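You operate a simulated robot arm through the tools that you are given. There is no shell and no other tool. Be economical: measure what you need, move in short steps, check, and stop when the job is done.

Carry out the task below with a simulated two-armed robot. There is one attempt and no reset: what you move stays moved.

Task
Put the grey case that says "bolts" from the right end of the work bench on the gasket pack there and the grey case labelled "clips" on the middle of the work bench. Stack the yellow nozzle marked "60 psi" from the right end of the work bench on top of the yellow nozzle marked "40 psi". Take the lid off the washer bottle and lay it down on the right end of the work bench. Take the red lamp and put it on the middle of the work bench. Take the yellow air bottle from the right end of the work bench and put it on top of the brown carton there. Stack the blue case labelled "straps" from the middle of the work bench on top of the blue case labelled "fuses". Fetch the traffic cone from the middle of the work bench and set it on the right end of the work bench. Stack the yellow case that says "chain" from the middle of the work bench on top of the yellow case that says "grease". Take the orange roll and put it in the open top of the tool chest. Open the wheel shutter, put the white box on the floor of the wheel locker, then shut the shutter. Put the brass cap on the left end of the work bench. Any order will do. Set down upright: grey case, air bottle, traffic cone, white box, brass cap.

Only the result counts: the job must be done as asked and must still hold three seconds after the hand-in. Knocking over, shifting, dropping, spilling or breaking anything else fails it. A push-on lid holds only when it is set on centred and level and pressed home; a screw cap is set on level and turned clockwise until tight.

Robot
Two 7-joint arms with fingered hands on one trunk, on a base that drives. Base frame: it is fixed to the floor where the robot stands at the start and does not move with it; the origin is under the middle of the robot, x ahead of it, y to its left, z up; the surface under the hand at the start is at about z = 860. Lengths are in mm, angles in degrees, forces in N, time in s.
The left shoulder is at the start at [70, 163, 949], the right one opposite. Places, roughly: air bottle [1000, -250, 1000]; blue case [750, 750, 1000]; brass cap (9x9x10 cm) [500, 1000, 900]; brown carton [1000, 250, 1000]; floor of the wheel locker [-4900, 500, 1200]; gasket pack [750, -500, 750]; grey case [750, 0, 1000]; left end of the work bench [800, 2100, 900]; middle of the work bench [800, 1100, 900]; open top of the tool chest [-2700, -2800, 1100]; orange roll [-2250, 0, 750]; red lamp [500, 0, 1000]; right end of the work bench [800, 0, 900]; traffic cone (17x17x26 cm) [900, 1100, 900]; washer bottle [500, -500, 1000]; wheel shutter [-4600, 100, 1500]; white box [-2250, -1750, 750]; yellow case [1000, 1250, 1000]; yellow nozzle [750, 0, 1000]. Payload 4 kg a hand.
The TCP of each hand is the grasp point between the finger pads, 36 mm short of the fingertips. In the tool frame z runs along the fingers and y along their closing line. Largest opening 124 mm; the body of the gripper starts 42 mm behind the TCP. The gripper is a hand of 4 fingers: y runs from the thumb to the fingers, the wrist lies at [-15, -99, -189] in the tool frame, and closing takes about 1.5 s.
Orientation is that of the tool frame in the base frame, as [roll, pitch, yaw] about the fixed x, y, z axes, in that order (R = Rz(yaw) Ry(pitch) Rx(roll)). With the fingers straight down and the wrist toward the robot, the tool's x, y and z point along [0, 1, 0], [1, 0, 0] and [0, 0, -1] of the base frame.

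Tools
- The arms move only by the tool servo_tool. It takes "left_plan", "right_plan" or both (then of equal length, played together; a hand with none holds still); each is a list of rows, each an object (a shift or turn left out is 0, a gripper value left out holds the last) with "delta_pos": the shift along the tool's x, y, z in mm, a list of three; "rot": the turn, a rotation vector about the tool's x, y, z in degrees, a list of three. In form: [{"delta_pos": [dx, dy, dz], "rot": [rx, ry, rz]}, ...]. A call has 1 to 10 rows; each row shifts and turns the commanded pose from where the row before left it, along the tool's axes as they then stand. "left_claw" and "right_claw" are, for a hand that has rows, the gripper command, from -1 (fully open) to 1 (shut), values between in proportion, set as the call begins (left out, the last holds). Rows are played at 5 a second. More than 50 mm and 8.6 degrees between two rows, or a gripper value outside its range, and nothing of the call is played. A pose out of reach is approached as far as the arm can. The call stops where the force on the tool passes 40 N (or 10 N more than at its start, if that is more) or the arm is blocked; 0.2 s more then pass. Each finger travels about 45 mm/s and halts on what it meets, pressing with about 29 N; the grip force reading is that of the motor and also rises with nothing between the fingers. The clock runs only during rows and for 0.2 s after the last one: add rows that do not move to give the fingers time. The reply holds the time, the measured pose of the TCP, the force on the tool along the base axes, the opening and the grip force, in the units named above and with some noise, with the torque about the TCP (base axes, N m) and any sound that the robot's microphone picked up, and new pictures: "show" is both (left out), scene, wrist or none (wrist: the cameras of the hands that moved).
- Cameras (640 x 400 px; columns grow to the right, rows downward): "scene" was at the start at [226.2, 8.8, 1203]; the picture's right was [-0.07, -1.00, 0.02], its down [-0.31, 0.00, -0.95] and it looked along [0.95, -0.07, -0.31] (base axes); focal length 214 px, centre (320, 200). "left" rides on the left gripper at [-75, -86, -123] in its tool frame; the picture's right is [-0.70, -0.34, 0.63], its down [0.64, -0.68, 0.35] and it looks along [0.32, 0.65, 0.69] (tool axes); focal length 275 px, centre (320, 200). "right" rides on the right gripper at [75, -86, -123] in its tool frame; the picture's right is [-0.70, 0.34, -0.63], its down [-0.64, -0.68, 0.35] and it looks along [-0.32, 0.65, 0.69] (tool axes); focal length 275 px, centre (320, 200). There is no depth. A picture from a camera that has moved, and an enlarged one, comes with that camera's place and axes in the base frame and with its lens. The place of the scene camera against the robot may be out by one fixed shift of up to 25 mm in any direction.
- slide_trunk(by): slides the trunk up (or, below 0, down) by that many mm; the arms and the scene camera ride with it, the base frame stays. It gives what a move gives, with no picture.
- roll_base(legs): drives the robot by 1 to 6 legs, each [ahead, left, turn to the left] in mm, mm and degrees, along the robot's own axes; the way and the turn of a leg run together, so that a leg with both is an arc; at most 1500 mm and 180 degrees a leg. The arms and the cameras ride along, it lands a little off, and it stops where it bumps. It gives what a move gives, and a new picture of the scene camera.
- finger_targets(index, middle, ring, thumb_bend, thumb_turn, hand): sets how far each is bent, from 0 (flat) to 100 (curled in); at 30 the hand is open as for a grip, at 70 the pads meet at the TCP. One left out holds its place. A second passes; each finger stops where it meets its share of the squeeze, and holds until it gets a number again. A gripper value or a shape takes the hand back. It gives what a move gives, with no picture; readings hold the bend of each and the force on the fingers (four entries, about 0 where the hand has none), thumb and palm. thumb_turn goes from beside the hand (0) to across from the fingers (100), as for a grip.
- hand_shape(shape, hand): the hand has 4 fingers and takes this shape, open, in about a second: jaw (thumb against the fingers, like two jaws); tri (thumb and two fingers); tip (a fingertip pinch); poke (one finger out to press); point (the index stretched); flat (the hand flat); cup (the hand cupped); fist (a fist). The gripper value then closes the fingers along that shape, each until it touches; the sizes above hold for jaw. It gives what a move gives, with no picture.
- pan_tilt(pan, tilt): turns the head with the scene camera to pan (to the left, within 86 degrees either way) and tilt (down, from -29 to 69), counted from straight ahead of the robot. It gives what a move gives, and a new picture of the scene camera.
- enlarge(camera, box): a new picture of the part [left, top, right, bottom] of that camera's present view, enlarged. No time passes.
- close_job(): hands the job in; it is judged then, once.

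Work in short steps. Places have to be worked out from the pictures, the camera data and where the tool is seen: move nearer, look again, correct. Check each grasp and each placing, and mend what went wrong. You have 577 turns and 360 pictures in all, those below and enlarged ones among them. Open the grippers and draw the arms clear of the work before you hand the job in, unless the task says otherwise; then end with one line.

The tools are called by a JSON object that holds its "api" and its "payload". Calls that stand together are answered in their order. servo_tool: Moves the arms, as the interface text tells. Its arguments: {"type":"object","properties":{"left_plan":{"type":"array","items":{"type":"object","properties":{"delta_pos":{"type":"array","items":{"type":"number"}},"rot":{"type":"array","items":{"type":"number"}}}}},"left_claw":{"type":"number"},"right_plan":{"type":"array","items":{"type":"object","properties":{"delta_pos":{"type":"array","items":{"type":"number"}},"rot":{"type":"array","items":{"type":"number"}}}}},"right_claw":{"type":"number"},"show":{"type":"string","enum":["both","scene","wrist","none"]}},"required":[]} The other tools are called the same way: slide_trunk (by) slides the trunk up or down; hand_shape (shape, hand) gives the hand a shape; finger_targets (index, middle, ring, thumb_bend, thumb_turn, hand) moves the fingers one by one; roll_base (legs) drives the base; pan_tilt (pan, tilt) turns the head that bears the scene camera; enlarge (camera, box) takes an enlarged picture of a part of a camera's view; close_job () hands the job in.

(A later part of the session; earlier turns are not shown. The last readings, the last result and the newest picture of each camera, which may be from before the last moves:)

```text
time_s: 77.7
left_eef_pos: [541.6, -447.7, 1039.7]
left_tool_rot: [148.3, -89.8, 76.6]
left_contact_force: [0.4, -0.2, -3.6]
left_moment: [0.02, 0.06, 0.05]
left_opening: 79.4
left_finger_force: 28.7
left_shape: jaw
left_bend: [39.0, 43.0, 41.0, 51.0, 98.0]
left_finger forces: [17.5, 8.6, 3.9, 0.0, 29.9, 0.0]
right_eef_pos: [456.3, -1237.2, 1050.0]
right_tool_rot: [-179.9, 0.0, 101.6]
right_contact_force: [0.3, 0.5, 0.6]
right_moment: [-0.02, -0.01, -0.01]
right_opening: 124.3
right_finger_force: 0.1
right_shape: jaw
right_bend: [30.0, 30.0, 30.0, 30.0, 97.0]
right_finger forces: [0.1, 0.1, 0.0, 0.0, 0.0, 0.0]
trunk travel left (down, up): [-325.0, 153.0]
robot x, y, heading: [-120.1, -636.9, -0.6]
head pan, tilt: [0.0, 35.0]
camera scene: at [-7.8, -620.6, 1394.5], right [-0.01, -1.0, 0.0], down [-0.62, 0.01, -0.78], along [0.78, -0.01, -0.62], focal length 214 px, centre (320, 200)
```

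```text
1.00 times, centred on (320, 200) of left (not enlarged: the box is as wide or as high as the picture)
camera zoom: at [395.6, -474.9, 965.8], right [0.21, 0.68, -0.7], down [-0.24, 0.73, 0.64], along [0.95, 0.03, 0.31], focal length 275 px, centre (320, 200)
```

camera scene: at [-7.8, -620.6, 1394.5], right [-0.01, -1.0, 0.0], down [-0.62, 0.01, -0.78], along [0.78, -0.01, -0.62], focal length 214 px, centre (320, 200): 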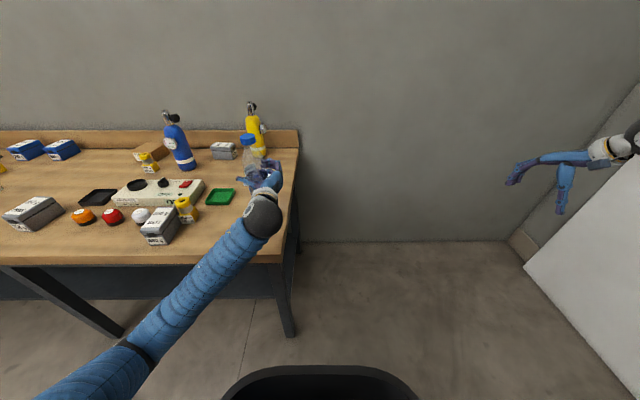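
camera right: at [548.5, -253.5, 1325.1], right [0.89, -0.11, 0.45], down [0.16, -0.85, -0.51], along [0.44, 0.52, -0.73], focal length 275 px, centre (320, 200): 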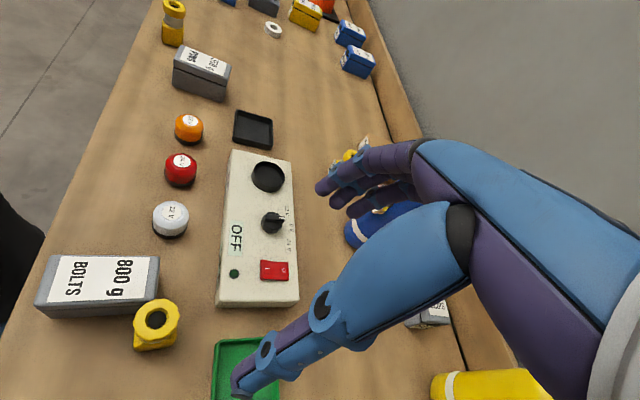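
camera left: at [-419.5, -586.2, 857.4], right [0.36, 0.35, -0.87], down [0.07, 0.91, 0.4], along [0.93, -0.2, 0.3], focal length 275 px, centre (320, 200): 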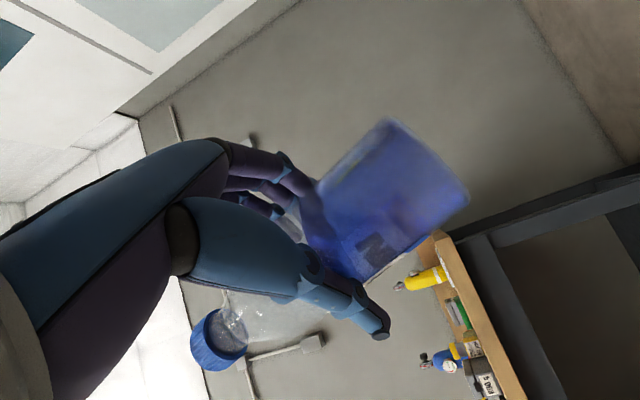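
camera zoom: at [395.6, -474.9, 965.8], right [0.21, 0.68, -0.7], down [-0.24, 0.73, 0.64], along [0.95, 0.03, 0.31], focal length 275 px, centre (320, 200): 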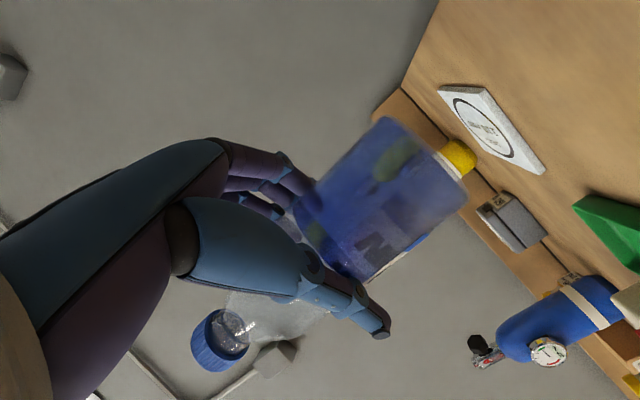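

Now lower the bottle, carefully near the surface, watching forces.

{"api": "servo_tool", "payload": {"left_plan": [{"delta_pos": [-40, 0, 0]}, {"delta_pos": [-35, 0, 0]}, {"delta_pos": [-8, 0, 0]}], "show": "both"}}

```text
time_s: 78.5
left_eef_pos: [540.2, -449.7, 957.8]
left_tool_rot: [98.6, -89.8, 126.4]
left_contact_force: [-0.3, -0.6, -2.4]
left_moment: [-0.05, 0.05, 0.02]
left_opening: 79.6
left_finger_force: 28.6
left_shape: jaw
left_bend: [39.0, 43.0, 41.0, 51.0, 98.0]
left_finger forces: [17.4, 8.5, 3.9, 0.1, 30.0, 0.0]
right_eef_pos: [455.3, -1236.5, 1051.0]
right_tool_rot: [-179.9, 0.0, 101.6]
right_contact_force: [0.0, -0.1, 0.0]
right_moment: [-0.01, 0.02, -0.05]
right_opening: 124.2
right_finger_force: 0.1
right_shape: jaw
right_bend: [30.0, 30.0, 30.0, 30.0, 97.0]
right_finger forces: [0.1, 0.0, 0.0, 0.0, 0.0, 0.0]
trunk travel left (down, up): [-325.0, 153.0]
robot x, y, heading: [-118.8, -632.1, -0.2]
head pan, tilt: [0.0, 35.0]
camera scene: at [-10.6, -620.6, 1394.8], right [-0.01, -1.0, 0.0], down [-0.62, 0.01, -0.78], along [0.78, -0.01, -0.62], focal length 214 px, centre (320, 200)
camera left: at [393.9, -475.9, 883.1], right [0.21, 0.68, -0.7], down [-0.24, 0.73, 0.64], along [0.95, 0.03, 0.31], focal length 275 px, centre (320, 200)
```

scene: 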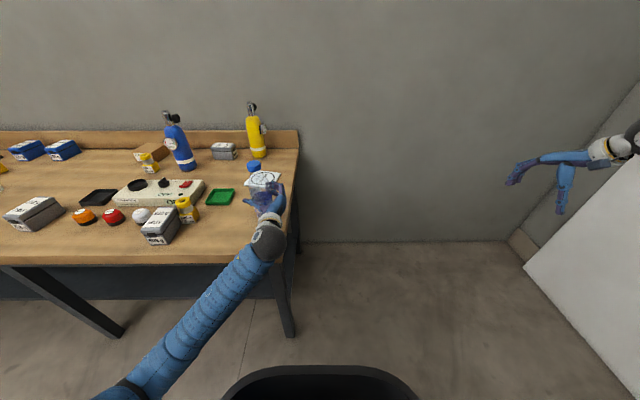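
left: 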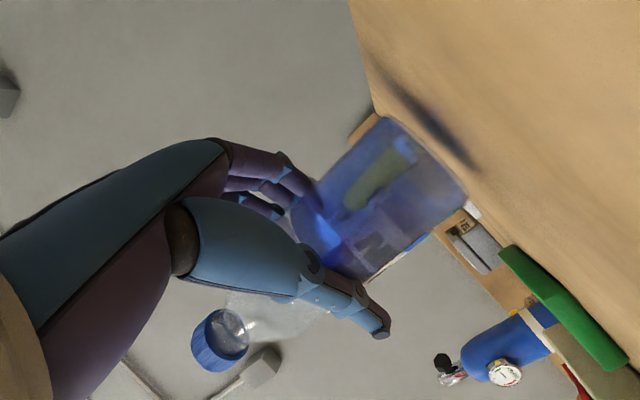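

Close to touching; small steps now.

{"api": "servo_tool", "payload": {"left_plan": [{"delta_pos": [-5, 0, 0]}, {"delta_pos": [-4, 0, 0]}, {"delta_pos": [-3, 0, 0]}], "show": "none"}}

{"api": "servo_tool", "payload": {"left_plan": [{"delta_pos": [-2, 0, 0]}, {"delta_pos": [-2, 0, 0]}], "show": "wrist"}}

```text
time_s: 79.3
left_eef_pos: [540.1, -448.2, 946.3]
left_tool_rot: [107.9, -89.9, 117.0]
left_contact_force: [0.1, -1.3, 0.5]
left_moment: [0.05, 0.02, -0.01]
left_opening: 79.3
left_finger_force: 29.6
left_shape: jaw
left_bend: [39.0, 43.0, 41.0, 51.0, 98.0]
left_finger forces: [17.4, 9.1, 4.6, 0.0, 30.2, 0.0]
right_eef_pos: [455.8, -1237.0, 1052.7]
right_tool_rot: [-180.0, 0.1, 101.6]
right_contact_force: [0.0, 0.1, 0.3]
right_moment: [-0.02, 0.0, 0.0]
right_opening: 124.1
right_finger_force: 0.0
right_shape: jaw
right_bend: [30.0, 30.0, 30.0, 30.0, 97.0]
right_finger forces: [0.1, 0.0, 0.1, 0.1, 0.1, 0.0]
trunk travel left (down, up): [-325.0, 153.0]
robot x, y, heading: [-120.4, -632.0, -0.4]
head pan, tilt: [0.0, 35.0]
```

```text
time_s: 79.9
left_eef_pos: [537.9, -448.3, 944.6]
left_tool_rot: [102.0, -89.8, 123.0]
left_contact_force: [-10.7, -0.5, 29.8]
left_moment: [-0.52, 4.76, -0.4]
left_opening: 79.8
left_finger_force: 29.3
left_shape: jaw
left_bend: [39.0, 43.0, 40.0, 51.0, 100.0]
left_finger forces: [17.8, 9.9, 4.7, 0.1, 29.7, 0.0]
right_eef_pos: [453.5, -1237.3, 1053.4]
right_tool_rot: [179.9, -0.1, 101.6]
right_contact_force: [0.2, 0.3, 0.2]
right_moment: [0.01, -0.01, 0.01]
right_opening: 124.1
right_finger_force: 0.0
right_shape: jaw
right_bend: [30.0, 30.0, 30.0, 30.0, 97.0]
right_finger forces: [0.1, 0.0, 0.0, 0.1, 0.0, 0.0]
trunk travel left (down, up): [-325.0, 153.0]
robot x, y, heading: [-120.2, -634.4, -0.5]
head pan, tilt: [0.0, 35.0]
camera left: at [392.3, -475.5, 870.0], right [0.21, 0.68, -0.7], down [-0.24, 0.73, 0.64], along [0.95, 0.03, 0.32], focal length 275 px, centre (320, 200)
```

left: 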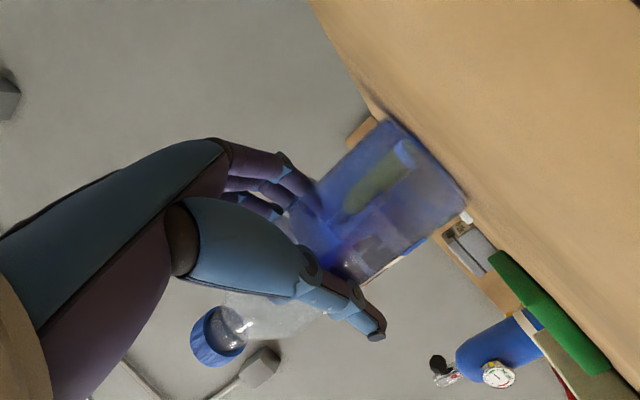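

The torque shows the heel of the hand touching the bench edge while the bottle barely touches. I lift 3 mm so the left hand holds the bottle freely, and bring the right hand over for the cap.

{"api": "servo_tool", "payload": {"left_plan": [{"delta_pos": [3, 0, 0]}, {}], "right_plan": [{"delta_pos": [0, 0, -50]}, {"delta_pos": [0, 0, -50]}], "show": "none"}}

{"api": "servo_tool", "payload": {"right_plan": [{"delta_pos": [0, 0, -50]}, {"delta_pos": [50, 0, 0]}, {"delta_pos": [50, 0, 0]}, {"delta_pos": [50, 0, 0]}, {"delta_pos": [50, 0, 0]}, {"delta_pos": [50, 0, 0]}, {"delta_pos": [50, 0, 0]}, {"delta_pos": [50, 0, 0]}, {"delta_pos": [50, 0, 0]}, {"delta_pos": [50, 0, 0]}], "show": "both"}}

```text
time_s: 80.5
left_eef_pos: [538.8, -447.6, 945.0]
left_tool_rot: [167.5, -89.8, 57.4]
left_contact_force: [-11.3, 2.2, 6.5]
left_moment: [0.15, 1.79, -0.74]
left_opening: 79.7
left_finger_force: 28.7
left_shape: jaw
left_bend: [39.0, 43.0, 40.0, 51.0, 100.0]
left_finger forces: [17.2, 9.4, 4.0, 0.0, 30.7, 0.0]
right_eef_pos: [452.5, -1235.3, 1153.5]
right_tool_rot: [-180.0, 0.1, 101.5]
right_contact_force: [0.0, -0.1, 0.0]
right_moment: [-0.01, 0.01, 0.0]
right_opening: 124.1
right_finger_force: 0.1
right_shape: jaw
right_bend: [30.0, 30.0, 30.0, 30.0, 97.0]
right_finger forces: [0.1, 0.1, 0.1, 0.0, 0.0, 0.0]
trunk travel left (down, up): [-325.0, 153.0]
robot x, y, heading: [-121.0, -636.0, -0.5]
head pan, tilt: [0.0, 35.0]
```

```text
time_s: 82.7
left_eef_pos: [539.7, -447.4, 945.7]
left_tool_rot: [131.0, -89.8, 94.0]
left_contact_force: [0.6, -0.9, 1.3]
left_moment: [0.0, 0.08, -0.06]
left_opening: 79.8
left_finger_force: 28.7
left_shape: jaw
left_bend: [39.0, 43.0, 40.0, 51.0, 99.0]
left_finger forces: [17.4, 9.1, 3.9, 0.1, 29.9, 0.0]
right_eef_pos: [363.8, -794.4, 1201.2]
right_tool_rot: [179.9, 0.0, 101.5]
right_contact_force: [-0.5, 0.7, 0.2]
right_moment: [-0.02, 0.0, 0.01]
right_opening: 123.8
right_finger_force: 0.0
right_shape: jaw
right_bend: [30.0, 30.0, 30.0, 30.0, 98.0]
right_finger forces: [0.0, 0.0, 0.1, 0.0, 0.1, 0.0]
trunk travel left (down, up): [-325.0, 153.0]
robot x, y, heading: [-119.6, -638.3, -0.5]
head pan, tilt: [0.0, 35.0]
camera scene: at [-11.3, -618.8, 1394.9], right [-0.01, -1.0, 0.0], down [-0.62, 0.0, -0.79], along [0.79, -0.01, -0.62], focal length 214 px, centre (320, 200)
camera right: at [264.7, -739.1, 1325.1], right [0.47, -0.61, 0.63], down [-0.54, -0.77, -0.34], along [0.7, -0.18, -0.69], focal length 275 px, centre (320, 200)
```

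scene: 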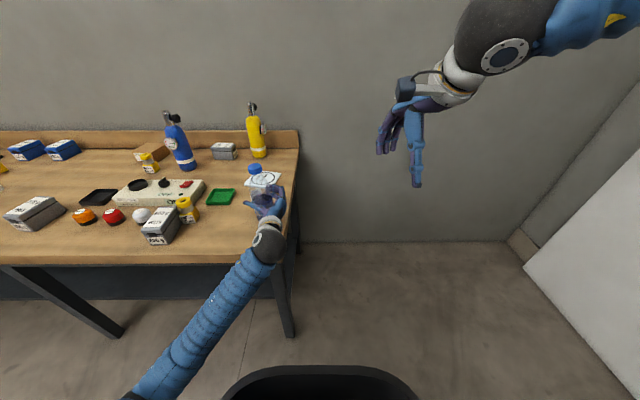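
right: 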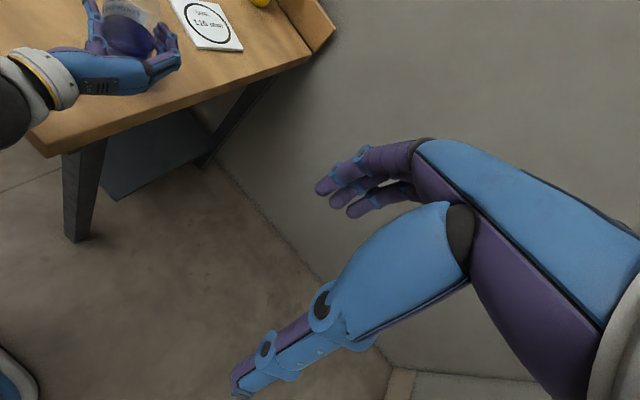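

The bottle stands within the left hand. Bring the right hand nearer so its camera sees the cap.

{"api": "servo_tool", "payload": {"right_plan": [{"delta_pos": [34, 30, 0]}, {"delta_pos": [34, 30, 0]}, {"delta_pos": [34, 30, 0]}, {"delta_pos": [34, 30, 0]}, {"delta_pos": [34, 30, 0]}, {"delta_pos": [34, 30, 0]}, {"delta_pos": [34, 30, 0]}], "show": "both"}}

```text
time_s: 84.0
left_eef_pos: [537.3, -447.7, 945.6]
left_tool_rot: [146.2, -90.0, 78.8]
left_contact_force: [-0.2, 0.6, -2.4]
left_moment: [-0.04, 0.06, -0.04]
left_opening: 79.6
left_finger_force: 28.8
left_shape: jaw
left_bend: [39.0, 43.0, 41.0, 51.0, 98.0]
left_finger forces: [18.1, 8.2, 3.7, 0.0, 29.8, 0.0]
right_eef_pos: [469.2, -631.7, 1203.3]
right_tool_rot: [179.8, 0.2, 101.4]
right_contact_force: [-0.2, 0.7, 1.2]
right_moment: [-0.03, -0.03, 0.01]
right_opening: 124.0
right_finger_force: 0.0
right_shape: jaw
right_bend: [30.0, 30.0, 30.0, 30.0, 98.0]
right_finger forces: [0.0, 0.0, 0.0, 0.0, 0.0, 0.1]
right hand out of reach, approached as far as the arm can: row 5, 6
trunk travel left (down, up): [-325.0, 153.0]
robot x, y, heading: [-123.4, -632.4, -0.3]
head pan, tilt: [0.0, 35.0]
stopped in row 6 (left hand): the force on the tool passed its limit at 82 N (the readings are from after the stop); the commanded pose is now the measured one
camera scene: at [-12.6, -620.1, 1394.8], right [-0.01, -1.0, 0.0], down [-0.62, 0.01, -0.79], along [0.79, -0.01, -0.62], focal length 214 px, centre (320, 200)
camera right: at [369.7, -576.9, 1324.7], right [0.47, -0.61, 0.64], down [-0.54, -0.77, -0.35], along [0.7, -0.18, -0.69], focal length 275 px, centre (320, 200)
```

scene: 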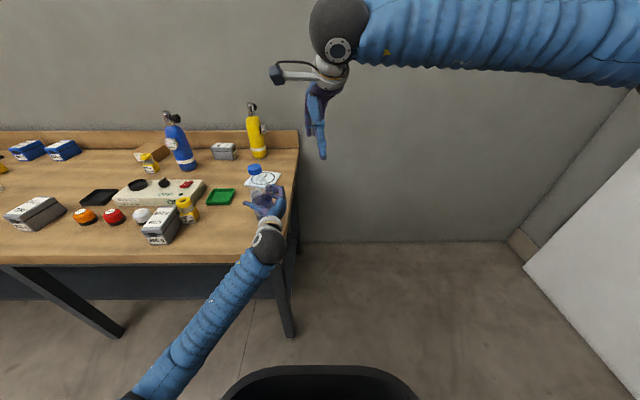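
right: 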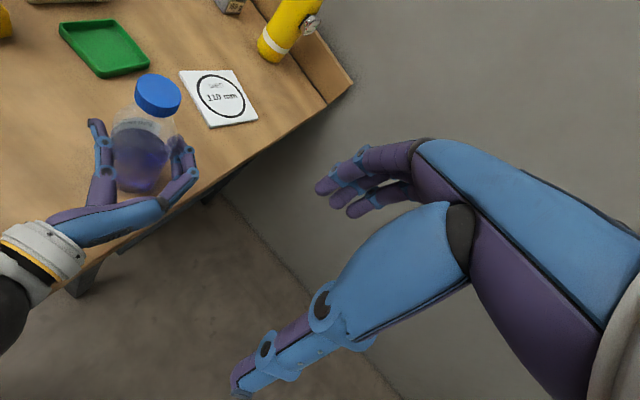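

The right hand is too close in to reach here, and the left hand rubs on the bench edge. I'll do the unscrewing in free air instead: lift the bottle, back off, and bring it to the middle.

{"api": "servo_tool", "payload": {"left_plan": [{"delta_pos": [20, 0, 0]}, {"delta_pos": [45, 0, 0]}, {"delta_pos": [35, 0, 0]}], "show": "none"}}

{"api": "roll_base", "payload": {"legs": [[-300, 0, 0]]}}

{"api": "servo_tool", "payload": {"left_plan": [{"delta_pos": [0, 35, -8]}, {"delta_pos": [0, 35, -12]}, {"delta_pos": [0, 35, -14]}, {"delta_pos": [0, 28, -14]}], "show": "both"}}

```text
time_s: 84.8
left_eef_pos: [538.8, -445.3, 1046.0]
left_tool_rot: [-73.5, -89.9, -61.5]
left_contact_force: [0.2, 0.6, -3.1]
left_moment: [0.02, 0.06, 0.0]
left_opening: 79.7
left_finger_force: 28.8
left_shape: jaw
left_bend: [39.0, 43.0, 41.0, 51.0, 98.0]
left_finger forces: [17.9, 8.1, 3.7, 0.1, 29.7, 0.0]
right_eef_pos: [470.8, -632.4, 1199.6]
right_tool_rot: [-179.9, 0.2, 101.4]
right_contact_force: [0.4, -0.2, 0.1]
right_moment: [0.0, 0.02, -0.04]
right_opening: 124.2
right_finger_force: 0.0
right_shape: jaw
right_bend: [30.0, 30.0, 30.0, 30.0, 98.0]
right_finger forces: [0.0, 0.0, 0.0, 0.1, 0.0, 0.0]
trunk travel left (down, up): [-325.0, 153.0]
robot x, y, heading: [-117.6, -635.3, -0.4]
head pan, tilt: [0.0, 35.0]
```

```text
time_s: 86.9
left_eef_pos: [235.3, -439.9, 1046.1]
left_tool_rot: [59.3, -89.9, 166.0]
left_contact_force: [-0.2, 0.3, -3.9]
left_moment: [-0.02, 0.05, 0.01]
left_opening: 79.5
left_finger_force: 29.2
left_shape: jaw
left_bend: [39.0, 43.0, 41.0, 51.0, 98.0]
left_finger forces: [17.9, 8.1, 3.6, 0.0, 29.9, 0.1]
right_eef_pos: [169.1, -628.3, 1201.7]
right_tool_rot: [179.9, 0.3, 101.5]
right_contact_force: [-1.0, 0.3, 0.2]
right_moment: [-0.02, -0.05, 0.0]
right_opening: 124.2
right_finger_force: 0.0
right_shape: jaw
right_bend: [30.0, 30.0, 30.0, 30.0, 98.0]
right_finger forces: [0.0, 0.1, 0.0, 0.0, 0.0, 0.0]
trunk travel left (down, up): [-325.0, 153.0]
robot x, y, heading: [-425.4, -631.1, -0.4]
head pan, tilt: [0.0, 35.0]
camera scene: at [-312.8, -618.0, 1394.8], right [0.0, -1.0, 0.0], down [-0.62, 0.0, -0.79], along [0.79, 0.0, -0.62], focal length 214 px, centre (320, 200)
```

scene: 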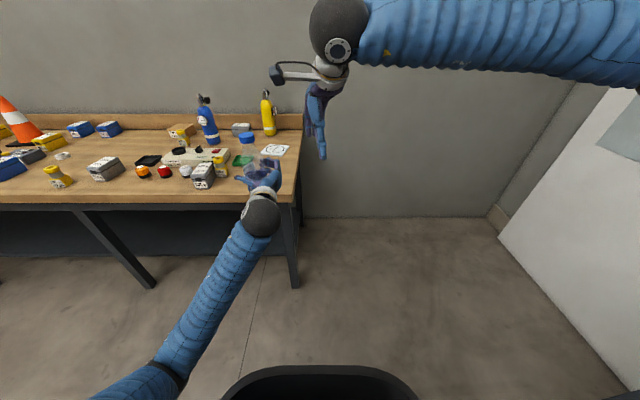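

```text
time_s: 87.9
left_eef_pos: [297.5, -568.7, 1046.3]
left_tool_rot: [-3.7, -89.9, -131.1]
left_contact_force: [0.0, 0.0, -3.1]
left_moment: [-0.01, 0.03, 0.0]
left_opening: 79.5
left_finger_force: 28.9
left_shape: jaw
left_bend: [39.0, 43.0, 41.0, 51.0, 98.0]
left_finger forces: [18.0, 8.3, 3.8, 0.1, 30.2, 0.0]
right_eef_pos: [170.1, -629.4, 1201.5]
right_tool_rot: [179.9, 0.2, 101.8]
right_contact_force: [-0.2, -0.4, 0.1]
right_moment: [-0.01, 0.03, 0.06]
right_opening: 124.0
right_finger_force: 0.0
right_shape: jaw
right_bend: [30.0, 30.0, 30.0, 30.0, 98.0]
right_finger forces: [0.1, 0.1, 0.1, 0.0, 0.1, 0.0]
trunk travel left (down, up): [-325.0, 153.0]
robot x, y, heading: [-419.0, -634.5, 0.0]
head pan, tilt: [0.0, 35.0]
camera scene: at [-311.5, -618.6, 1394.7], right [0.0, -1.0, 0.0], down [-0.62, 0.0, -0.78], along [0.78, 0.0, -0.62], focal length 214 px, centre (320, 200)
camera left: at [151.7, -596.7, 971.7], right [0.21, 0.69, -0.7], down [-0.24, 0.73, 0.64], along [0.95, 0.03, 0.32], focal length 275 px, centre (320, 200)
```

scene: 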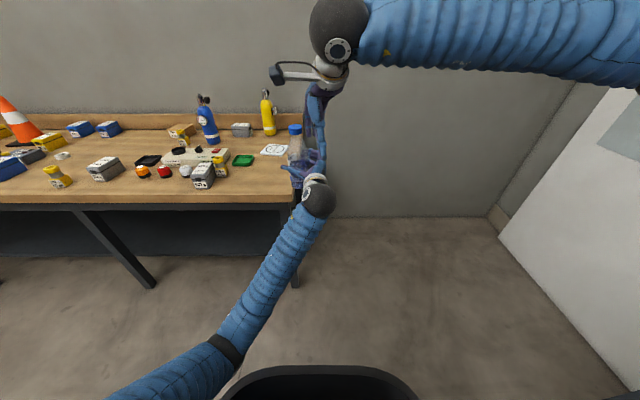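
left: 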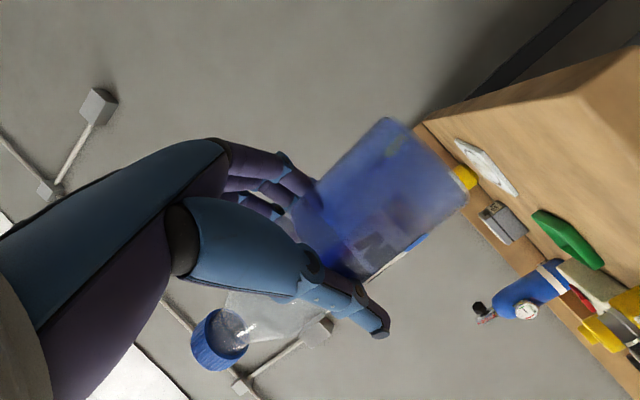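

The bottle is now centred in front. Raise the right hand and go toward the cap, staying above.

{"api": "servo_tool", "payload": {"right_plan": [{"delta_pos": [0, 0, -40]}, {"delta_pos": [0, 0, -40]}, {"delta_pos": [9, 34, 0]}, {"delta_pos": [9, 34, 0]}, {"delta_pos": [9, 34, 0]}], "show": "both"}}

```text
time_s: 89.1
left_eef_pos: [298.6, -569.5, 1044.4]
left_tool_rot: [-171.8, -89.9, 37.1]
left_contact_force: [0.9, 0.1, -4.3]
left_moment: [0.01, 0.05, 0.02]
left_opening: 79.5
left_finger_force: 29.1
left_shape: jaw
left_bend: [39.0, 43.0, 41.0, 51.0, 98.0]
left_finger forces: [18.0, 8.3, 3.8, 0.0, 30.1, 0.1]
right_eef_pos: [230.4, -654.4, 1294.2]
right_tool_rot: [180.0, 0.0, 101.7]
right_contact_force: [-0.1, -0.6, -0.5]
right_moment: [0.0, 0.02, -0.01]
right_opening: 124.1
right_finger_force: 0.0
right_shape: jaw
right_bend: [30.0, 30.0, 30.0, 30.0, 98.0]
right_finger forces: [0.0, 0.0, 0.0, 0.0, 0.0, 0.0]
right hand out of reach, approached as far as the arm can: row 2, 3, 4, 5
trunk travel left (down, up): [-325.0, 153.0]
robot x, y, heading: [-419.2, -634.1, 0.0]
head pan, tilt: [0.0, 35.0]
camera scene: at [-309.8, -618.7, 1394.4], right [0.0, -1.0, 0.0], down [-0.62, 0.0, -0.78], along [0.78, 0.0, -0.62], focal length 214 px, centre (320, 200)
camera right: at [131.2, -599.1, 1417.2], right [0.47, -0.61, 0.64], down [-0.54, -0.77, -0.34], along [0.7, -0.18, -0.69], focal length 275 px, centre (320, 200)
```

scene: 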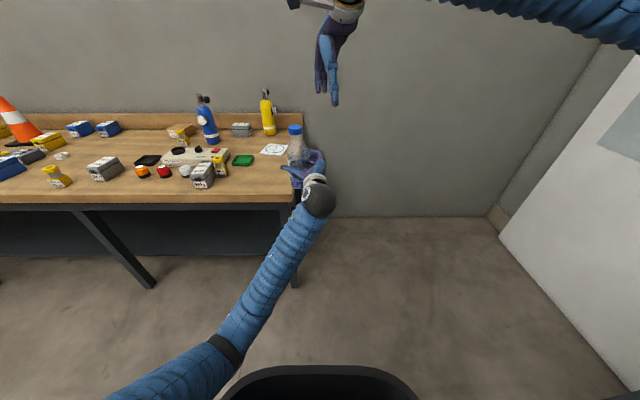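
right: 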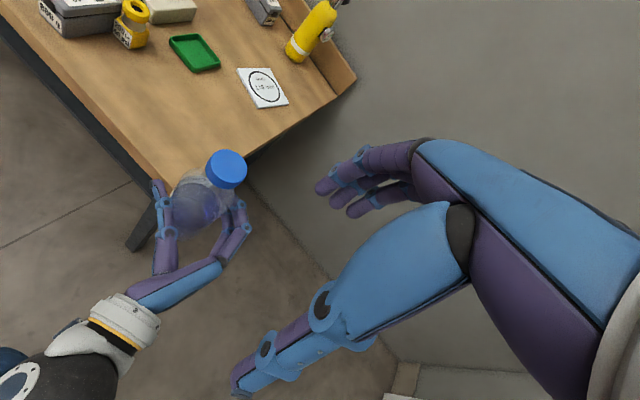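

Cap top ≈ [304,-567,1168]. I bring the bottle more to the right hand's side and back the right hand's yaw off for comfort.

{"api": "servo_tool", "payload": {"left_plan": [{"delta_pos": [0, 25, -22]}, {"delta_pos": [0, 25, -22]}, {"delta_pos": [0, 25, -22]}, {"delta_pos": [0, 10, -10]}], "right_plan": [{"delta_pos": [0, 0, 30]}, {"delta_pos": [0, 0, 20]}, {"delta_pos": [0, 25, 0]}, {"delta_pos": [0, 25, 0]}], "show": "wrist"}}

```text
time_s: 90.1
left_eef_pos: [301.7, -682.3, 1047.2]
left_tool_rot: [33.9, -89.9, -168.7]
left_contact_force: [0.7, -0.8, -2.6]
left_moment: [-0.02, 0.05, 0.01]
left_opening: 79.5
left_finger_force: 28.9
left_shape: jaw
left_bend: [39.0, 43.0, 41.0, 51.0, 98.0]
left_finger forces: [17.9, 8.2, 3.9, 0.0, 30.1, 0.0]
right_eef_pos: [266.9, -658.1, 1250.1]
right_tool_rot: [179.8, 0.3, 101.6]
right_contact_force: [-1.3, 0.6, 0.8]
right_moment: [0.0, -0.06, -0.01]
right_opening: 124.0
right_finger_force: 0.1
right_shape: jaw
right_bend: [30.0, 30.0, 30.0, 30.0, 98.0]
right_finger forces: [0.0, 0.0, 0.0, 0.0, 0.0, 0.1]
right hand out of reach, approached as far as the arm can: row 3, 4
trunk travel left (down, up): [-325.0, 153.0]
robot x, y, heading: [-423.2, -632.1, -0.4]
head pan, tilt: [0.0, 35.0]
camera right: at [167.7, -603.2, 1372.3], right [0.47, -0.61, 0.64], down [-0.54, -0.77, -0.35], along [0.7, -0.18, -0.69], focal length 275 px, centre (320, 200)
camera left: at [157.1, -709.4, 973.3], right [0.21, 0.69, -0.7], down [-0.24, 0.73, 0.64], along [0.95, 0.03, 0.32], focal length 275 px, centre (320, 200)
```

right: 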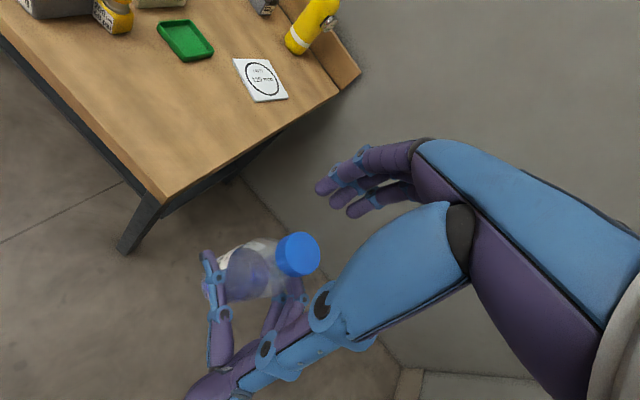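
left: 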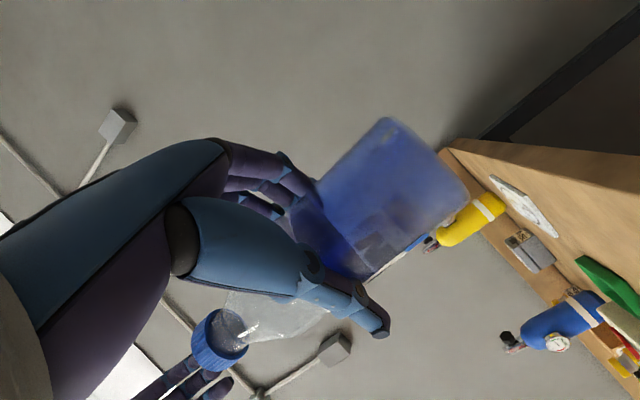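

Right TCP needs (+39,-16). Try moving there while lowering slightly.

{"api": "servo_tool", "payload": {"right_plan": [{"delta_pos": [-23, 0, 0]}, {"delta_pos": [0, 20, 15]}, {"delta_pos": [0, 15, 10]}], "show": "wrist"}}

```text
time_s: 90.9
left_eef_pos: [303.6, -683.7, 1045.1]
left_tool_rot: [-91.0, -89.9, -43.9]
left_contact_force: [0.2, -0.3, -2.8]
left_moment: [0.02, 0.06, 0.0]
left_opening: 79.5
left_finger_force: 28.7
left_shape: jaw
left_bend: [39.0, 43.0, 41.0, 51.0, 98.0]
left_finger forces: [17.9, 8.2, 3.9, 0.0, 30.0, 0.0]
right_eef_pos: [310.4, -678.6, 1222.2]
right_tool_rot: [-179.9, 0.2, 101.7]
right_contact_force: [0.1, -1.0, 0.4]
right_moment: [0.06, -0.01, 0.0]
right_opening: 124.0
right_finger_force: 0.1
right_shape: jaw
right_bend: [30.0, 30.0, 30.0, 30.0, 98.0]
right_finger forces: [0.0, 0.1, 0.0, 0.1, 0.0, 0.0]
trunk travel left (down, up): [-325.0, 153.0]
robot x, y, heading: [-423.8, -633.6, -0.3]
head pan, tilt: [0.0, 35.0]
camera right: at [211.0, -623.8, 1344.4], right [0.47, -0.61, 0.63], down [-0.54, -0.77, -0.34], along [0.7, -0.18, -0.69], focal length 275 px, centre (320, 200)
```

right: 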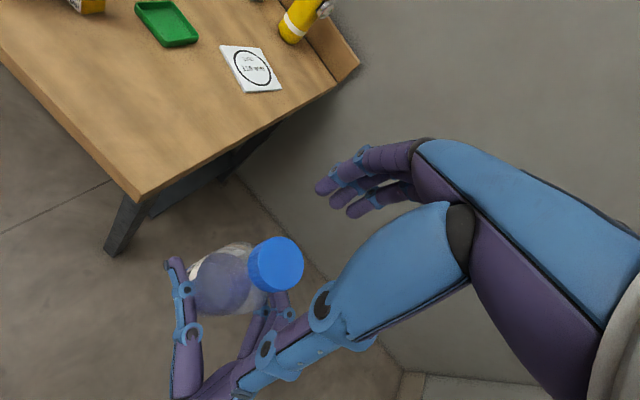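

Alignment above the cap is good. Pre-rotate the hand clockwise 42° so it can turn counter-clockwise, then descend onto the cap.

{"api": "servo_tool", "payload": {"right_plan": [{"delta_pos": [3, 3, 0], "rot": [0, 0, 8.4]}, {"rot": [0, 0, 8.4]}, {"rot": [0, 0, 8.4]}, {"rot": [0, 0, 8.4]}, {"rot": [0, 0, 8.4]}, {"delta_pos": [0, 0, 20]}, {"delta_pos": [0, 0, 15]}, {"delta_pos": [0, 0, 13]}], "show": "wrist"}}

```text
time_s: 92.7
left_eef_pos: [305.0, -683.0, 1045.9]
left_tool_rot: [99.9, -89.9, 125.4]
left_contact_force: [-0.1, -0.3, -3.1]
left_moment: [-0.03, 0.04, 0.0]
left_opening: 79.6
left_finger_force: 28.3
left_shape: jaw
left_bend: [39.0, 43.0, 41.0, 51.0, 98.0]
left_finger forces: [17.9, 8.2, 3.9, 0.0, 30.1, 0.1]
right_eef_pos: [273.3, -729.9, 1164.0]
right_tool_rot: [-180.0, 0.2, 59.5]
right_contact_force: [-0.4, -0.3, 0.0]
right_moment: [-0.01, 0.0, 0.03]
right_opening: 124.0
right_finger_force: 0.0
right_shape: jaw
right_bend: [30.0, 30.0, 30.0, 30.0, 98.0]
right_finger forces: [0.0, 0.1, 0.0, 0.0, 0.0, 0.1]
right hand out of reach, approached as far as the arm can: row 1, 2, 3, 4, 5
trunk travel left (down, up): [-325.0, 153.0]
robot x, y, heading: [-422.6, -634.6, -0.3]
head pan, tilt: [0.0, 35.0]
camera right: at [236.1, -621.8, 1286.8], right [-0.06, -0.77, 0.64], down [-0.91, -0.21, -0.35], along [0.4, -0.6, -0.69], focal length 275 px, centre (320, 200)
```

right: 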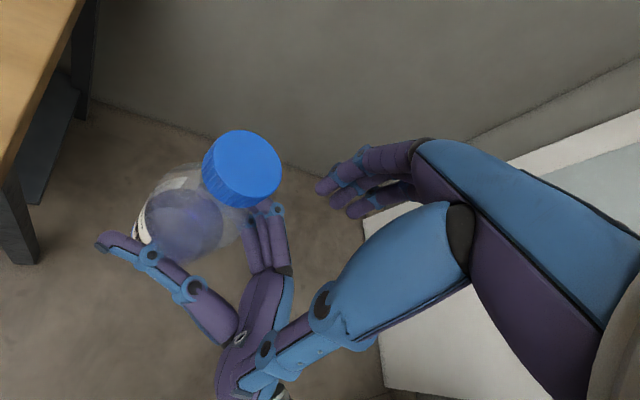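

Reach shifted the hand off; no contact made. Go back up and to yaw ~102, over the cap.

{"api": "servo_tool", "payload": {"right_plan": [{"delta_pos": [0, 0, -45]}, {"delta_pos": [0, 0, -25], "rot": [0, 0, -8.4]}, {"rot": [0, 0, -8.4]}, {"rot": [0, 0, -8.4]}, {"rot": [0, 0, -8.4]}, {"rot": [0, 0, -8.4]}], "show": "wrist"}}

```text
time_s: 94.1
left_eef_pos: [303.9, -682.4, 1046.7]
left_tool_rot: [157.1, -89.9, 68.3]
left_contact_force: [0.4, -0.2, -3.6]
left_moment: [0.0, 0.05, 0.0]
left_opening: 79.8
left_finger_force: 29.4
left_shape: jaw
left_bend: [39.0, 43.0, 41.0, 51.0, 98.0]
left_finger forces: [17.9, 8.2, 3.8, 0.1, 30.3, 0.0]
right_eef_pos: [272.3, -727.9, 1235.3]
right_tool_rot: [179.9, 0.3, 101.8]
right_contact_force: [-0.8, -0.4, -0.1]
right_moment: [0.03, -0.02, -0.02]
right_opening: 123.8
right_finger_force: 0.1
right_shape: jaw
right_bend: [30.0, 30.0, 30.0, 30.0, 98.0]
right_finger forces: [0.0, 0.1, 0.0, 0.0, 0.0, 0.0]
trunk travel left (down, up): [-325.0, 153.0]
robot x, y, heading: [-417.9, -632.0, 0.1]
head pan, tilt: [0.0, 35.0]
camera right: at [172.6, -673.0, 1357.6], right [0.47, -0.61, 0.64], down [-0.54, -0.77, -0.34], along [0.7, -0.18, -0.69], focal length 275 px, centre (320, 200)
```

right: 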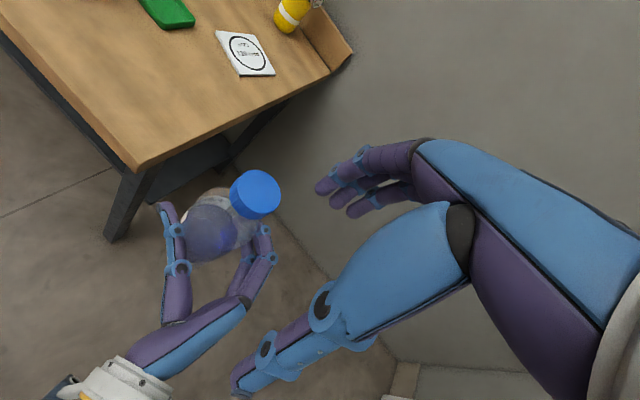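

Bring the bottle another 70 mm to the right and re-centre the right hand over the cap.

{"api": "servo_tool", "payload": {"left_plan": [{"delta_pos": [0, 25, -25]}, {"delta_pos": [0, 25, -25]}, {}], "right_plan": [{}, {"delta_pos": [-27, 0, 0]}, {"delta_pos": [0, 33, 0]}], "show": "wrist"}}

```text
time_s: 94.9
left_eef_pos: [312.4, -743.6, 1036.3]
left_tool_rot: [-48.6, -88.6, -85.6]
left_contact_force: [-0.4, 0.2, -2.7]
left_moment: [0.0, 0.03, 0.03]
left_opening: 79.5
left_finger_force: 28.8
left_shape: jaw
left_bend: [39.0, 43.0, 41.0, 51.0, 98.0]
left_finger forces: [18.1, 8.2, 4.0, 0.0, 30.0, 0.0]
right_eef_pos: [313.2, -748.5, 1233.2]
right_tool_rot: [-179.8, 0.2, 101.7]
right_contact_force: [0.4, 0.7, 0.7]
right_moment: [0.0, 0.05, 0.0]
right_opening: 124.1
right_finger_force: 0.0
right_shape: jaw
right_bend: [30.0, 30.0, 30.0, 30.0, 98.0]
right_finger forces: [0.1, 0.1, 0.0, 0.0, 0.1, 0.0]
trunk travel left (down, up): [-325.0, 153.0]
robot x, y, heading: [-419.7, -630.1, -0.0]
head pan, tilt: [0.0, 35.0]
camera right: at [213.9, -693.1, 1355.2], right [0.47, -0.61, 0.63], down [-0.54, -0.77, -0.34], along [0.7, -0.18, -0.69], focal length 275 px, centre (320, 200)
camera left: at [166.9, -770.8, 962.1], right [0.2, 0.7, -0.68], down [-0.25, 0.71, 0.66], along [0.95, 0.04, 0.32], focal length 275 px, centre (320, 200)
```

right: 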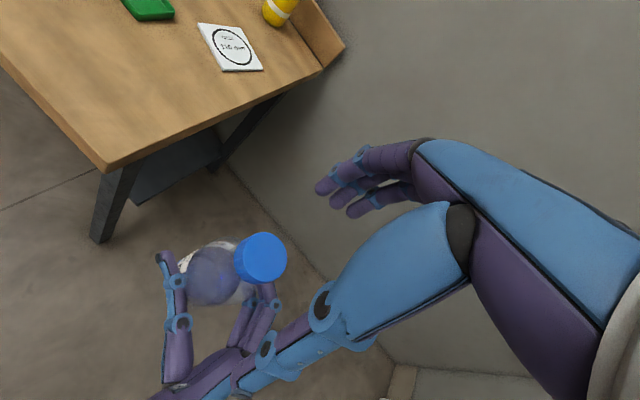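
left: 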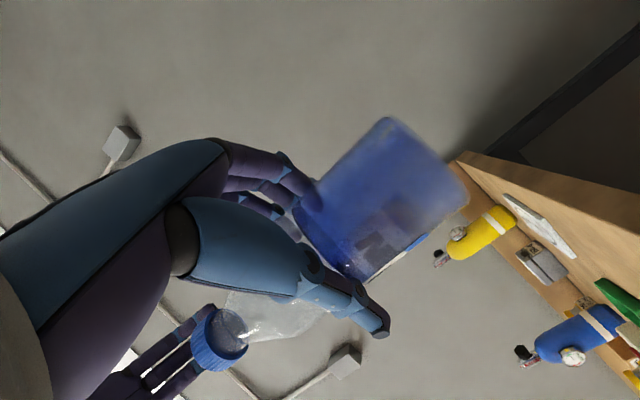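

Need (+12,+7) more; then test how far clockwise I can pre-rotate here.

{"api": "servo_tool", "payload": {"right_plan": [{"delta_pos": [5, 13, 0]}, {"rot": [0, 0, 8]}, {"rot": [0, 0, 8]}, {"rot": [0, 0, 8]}], "show": "wrist"}}

```text
time_s: 95.9
left_eef_pos: [310.2, -744.0, 1040.6]
left_tool_rot: [-41.2, -88.8, -92.9]
left_contact_force: [-0.1, 1.1, -3.3]
left_moment: [-0.01, 0.05, 0.0]
left_opening: 79.7
left_finger_force: 29.2
left_shape: jaw
left_bend: [39.0, 43.0, 41.0, 51.0, 98.0]
left_finger forces: [17.9, 8.2, 3.9, 0.0, 29.9, 0.0]
right_eef_pos: [322.0, -740.9, 1235.0]
right_tool_rot: [-179.9, 0.1, 77.5]
right_contact_force: [-0.3, 0.5, 0.1]
right_moment: [0.02, 0.04, -0.03]
right_opening: 123.9
right_finger_force: 0.0
right_shape: jaw
right_bend: [30.0, 30.0, 30.0, 30.0, 98.0]
right_finger forces: [0.0, 0.1, 0.0, 0.0, 0.0, 0.0]
trunk travel left (down, up): [-325.0, 153.0]
robot x, y, heading: [-424.6, -629.5, -0.4]
head pan, tilt: [0.0, 35.0]
camera right: at [255.2, -649.4, 1356.8], right [0.18, -0.75, 0.64], down [-0.81, -0.48, -0.34], along [0.57, -0.45, -0.69], focal length 275 px, centre (320, 200)
```

right: 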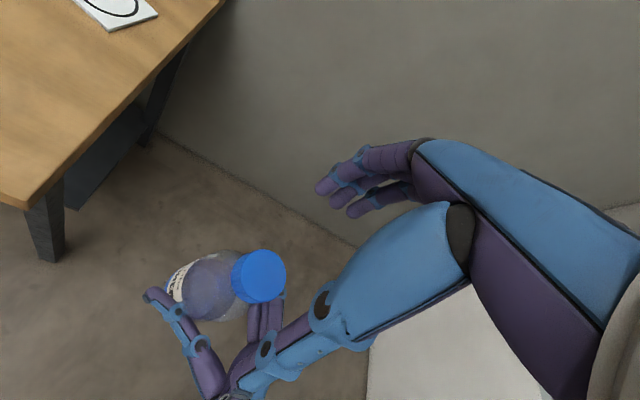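

Aligned precisely (cap top at h≈75). Descend 70 and close on the cap.

{"api": "servo_tool", "payload": {"right_plan": [{"delta_pos": [0, 0, 30]}, {"delta_pos": [0, 0, 25]}, {"delta_pos": [0, 0, 15]}], "show": "wrist"}}

```text
time_s: 96.7
left_eef_pos: [310.0, -744.0, 1040.2]
left_tool_rot: [-38.7, -88.9, -95.4]
left_contact_force: [0.1, 0.0, -3.2]
left_moment: [0.01, 0.06, 0.0]
left_opening: 79.4
left_finger_force: 29.0
left_shape: jaw
left_bend: [39.0, 43.0, 41.0, 51.0, 98.0]
left_finger forces: [17.9, 8.2, 3.9, 0.1, 30.0, 0.0]
right_eef_pos: [322.4, -740.1, 1162.6]
right_tool_rot: [179.9, 0.1, 77.6]
right_contact_force: [-0.4, -0.4, -0.1]
right_moment: [0.0, 0.06, 0.03]
right_opening: 123.8
right_finger_force: 0.0
right_shape: jaw
right_bend: [30.0, 30.0, 30.0, 30.0, 98.0]
right_finger forces: [0.0, 0.0, 0.1, 0.0, 0.1, 0.0]
trunk travel left (down, up): [-325.0, 153.0]
robot x, y, heading: [-419.4, -633.5, -0.4]
head pan, tilt: [0.0, 35.0]
camera right: at [255.0, -649.2, 1286.2], right [0.18, -0.75, 0.64], down [-0.8, -0.48, -0.34], along [0.57, -0.45, -0.69], focal length 275 px, centre (320, 200)
```

right: 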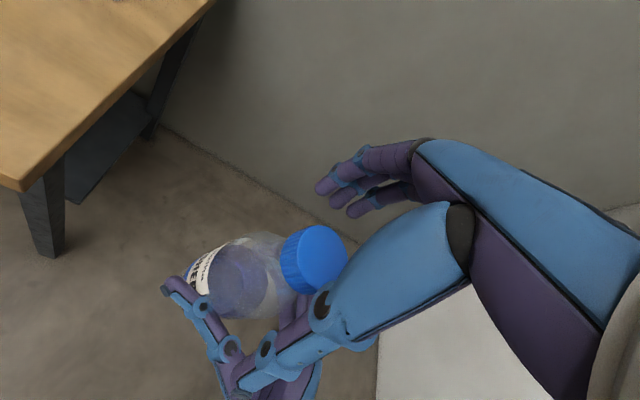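

TCP sits at the cap's top; lower 8 mm more and close.

{"api": "servo_tool", "payload": {"right_plan": [{"delta_pos": [0, 0, 8]}], "show": "none"}}

{"api": "servo_tool", "payload": {"right_plan": [{}, {}, {}, {}, {}, {}, {}, {}, {}, {}], "right_claw": 1, "show": "wrist"}}

```text
time_s: 97.1
left_eef_pos: [311.0, -743.3, 1041.5]
left_tool_rot: [-38.7, -88.8, -95.5]
left_contact_force: [1.0, 0.1, -4.3]
left_moment: [0.04, 0.06, 0.0]
left_opening: 79.4
left_finger_force: 28.6
left_shape: jaw
left_bend: [39.0, 43.0, 41.0, 51.0, 98.0]
left_finger forces: [17.9, 8.2, 3.9, 0.1, 30.0, 0.1]
right_eef_pos: [321.4, -740.7, 1156.6]
right_tool_rot: [179.8, 0.1, 77.6]
right_contact_force: [-0.8, 0.0, 0.7]
right_moment: [-0.03, 0.01, 0.03]
right_opening: 124.0
right_finger_force: 0.0
right_shape: jaw
right_bend: [30.0, 30.0, 30.0, 30.0, 98.0]
right_finger forces: [0.1, 0.0, 0.1, 0.1, 0.0, 0.0]
trunk travel left (down, up): [-325.0, 153.0]
robot x, y, heading: [-421.6, -632.1, -0.5]
head pan, tilt: [0.0, 35.0]
```

```text
time_s: 99.3
left_eef_pos: [310.0, -743.6, 1041.3]
left_tool_rot: [-37.9, -88.8, -96.1]
left_contact_force: [-8.2, 6.6, -17.0]
left_moment: [0.2, 0.73, 0.59]
left_opening: 78.3
left_finger_force: 28.7
left_shape: jaw
left_bend: [40.0, 43.0, 40.0, 50.0, 99.0]
left_finger forces: [15.1, 8.1, 3.8, 0.0, 37.6, 0.0]
right_eef_pos: [322.7, -739.9, 1156.7]
right_tool_rot: [179.8, 0.1, 77.6]
right_contact_force: [8.3, -7.4, 12.6]
right_moment: [-1.09, -1.58, -0.47]
right_opening: 36.8
right_finger_force: 28.8
right_shape: jaw
right_bend: [57.0, 57.0, 70.0, 58.0, 96.0]
right_finger forces: [20.9, 21.8, 5.5, 0.1, 32.5, 0.0]
trunk travel left (down, up): [-325.0, 153.0]
robot x, y, heading: [-421.8, -629.2, -0.5]
head pan, tilt: [0.0, 35.0]
camera right: at [254.3, -649.5, 1280.1], right [0.18, -0.75, 0.64], down [-0.8, -0.48, -0.35], along [0.57, -0.45, -0.69], focal length 275 px, centre (320, 200)
```

right: 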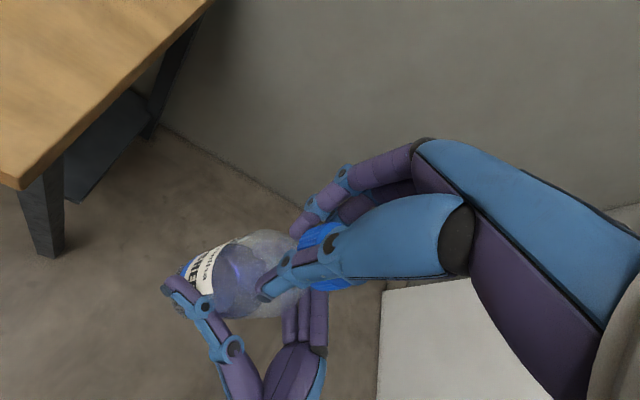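

Cap gripped. Turn counter-clockwise 64°.

{"api": "servo_tool", "payload": {"right_plan": [{"rot": [0, 0, -8]}, {"rot": [0, 0, -8]}, {"rot": [0, 0, -8]}, {"rot": [0, 0, -8]}, {"rot": [0, 0, -8]}, {"rot": [0, 0, -8]}, {"rot": [0, 0, -8]}, {"rot": [0, 0, -8]}], "show": "wrist"}}

```text
time_s: 101.1
left_eef_pos: [311.9, -745.4, 1037.1]
left_tool_rot: [-46.7, -88.8, -87.3]
left_contact_force: [-12.4, -2.9, -13.5]
left_moment: [0.01, 0.58, 0.49]
left_opening: 77.8
left_finger_force: 28.6
left_shape: jaw
left_bend: [40.0, 44.0, 41.0, 50.0, 98.0]
left_finger forces: [14.8, 7.2, 3.8, 0.0, 36.2, 0.1]
right_eef_pos: [320.5, -734.5, 1155.5]
right_tool_rot: [180.0, 0.1, 140.8]
right_contact_force: [12.0, 1.7, 9.5]
right_moment: [0.1, -1.89, -0.38]
right_opening: 23.6
right_finger_force: 29.0
right_shape: jaw
right_bend: [60.0, 58.0, 72.0, 80.0, 90.0]
right_finger forces: [18.7, 20.7, 49.8, 0.0, 46.1, 0.0]
right hand out of reach, approached as far as the arm can: row 8
trunk travel left (down, up): [-325.0, 153.0]
robot x, y, heading: [-424.8, -631.6, -0.3]
head pan, tilt: [0.0, 35.0]
camera right: at [207.9, -754.7, 1278.2], right [0.75, -0.18, 0.64], down [0.07, -0.94, -0.34], along [0.66, 0.3, -0.69], focal length 275 px, centre (320, 200)
```

right: 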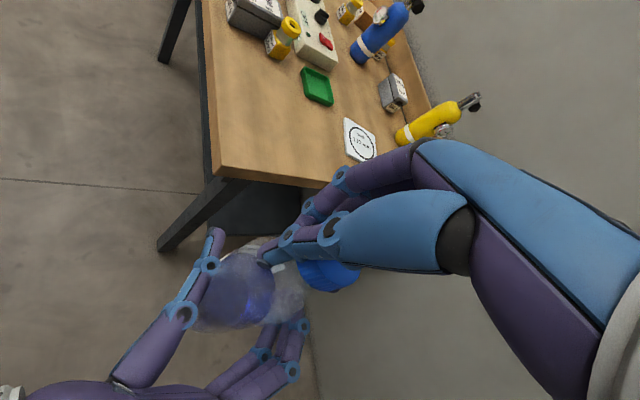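

The opening shrank to 24 mm — the fingers may be on the neck beside the cap. Zoom to check.

{"api": "enlarge", "payload": {"camera": "right", "box": [190, 200, 390, 340]}}

{"api": "enlarge", "payload": {"camera": "scene", "box": [270, 60, 430, 220]}}

```text
2.86 times, centred on (290, 270) of right
camera zoom: at [207.9, -754.7, 1278.2], right [0.75, -0.18, 0.64], down [0.07, -0.94, -0.34], along [0.66, 0.3, -0.69], focal length 786 px, centre (406, 0)
```

zoom: 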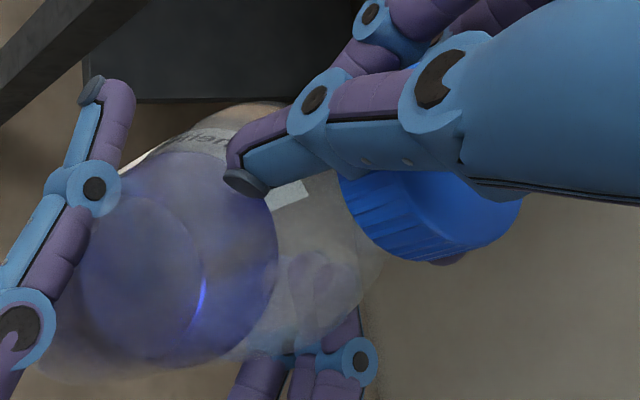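

```text
2.50 times, centred on (350, 140) of scene
camera zoom: at [-309.2, -620.4, 1394.0], right [0.0, -1.0, 0.0], down [-0.62, 0.0, -0.78], along [0.78, 0.0, -0.62], focal length 536 px, centre (245, 350)
```

zoom: 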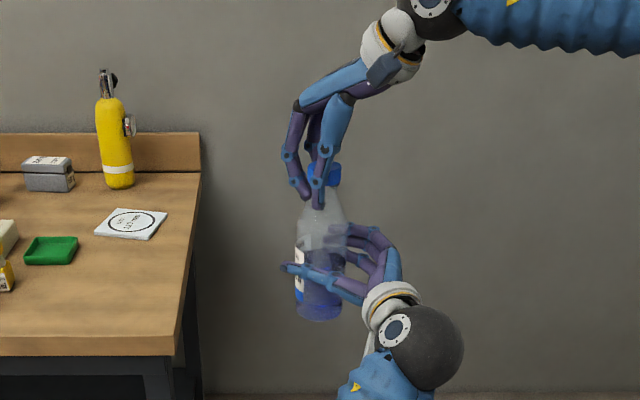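

The cap has slid to one side of the grip. Open, and look for re-centring.

{"api": "servo_tool", "payload": {"right_plan": [{}, {}, {}, {}, {}, {}, {"delta_pos": [0, 0, -10]}], "right_claw": -1, "show": "wrist"}}

```text
time_s: 102.7
left_eef_pos: [311.6, -744.6, 1040.6]
left_tool_rot: [-37.8, -88.8, -96.3]
left_contact_force: [-0.4, -0.9, -3.1]
left_moment: [-0.02, 0.04, 0.01]
left_opening: 79.4
left_finger_force: 28.9
left_shape: jaw
left_bend: [39.0, 43.0, 41.0, 51.0, 98.0]
left_finger forces: [18.3, 8.7, 3.6, 0.0, 30.8, 0.0]
right_eef_pos: [319.5, -734.0, 1164.6]
right_tool_rot: [-179.9, 0.2, 141.4]
right_contact_force: [0.9, -0.4, 0.9]
right_moment: [0.04, 0.02, -0.01]
right_opening: 123.7
right_finger_force: 0.0
right_shape: jaw
right_bend: [30.0, 30.0, 30.0, 30.0, 98.0]
right_finger forces: [0.0, 0.0, 0.0, 0.0, 0.0, 0.0]
trunk travel left (down, up): [-325.0, 153.0]
robot x, y, heading: [-425.3, -634.8, -0.1]
head pan, tilt: [0.0, 35.0]
camera right: at [206.2, -754.9, 1287.8], right [0.75, -0.17, 0.64], down [0.08, -0.94, -0.34], along [0.65, 0.31, -0.69], focal length 275 px, centre (320, 200)
```

right: 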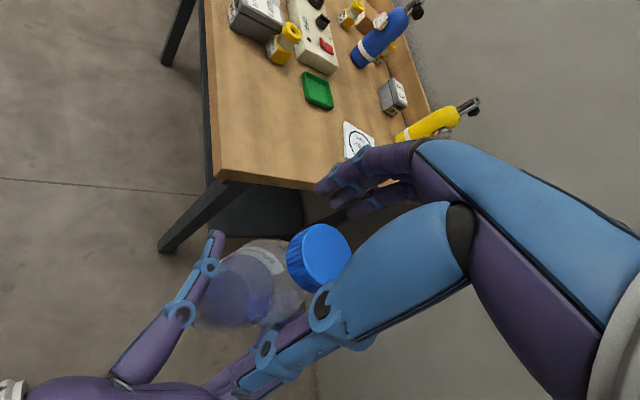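

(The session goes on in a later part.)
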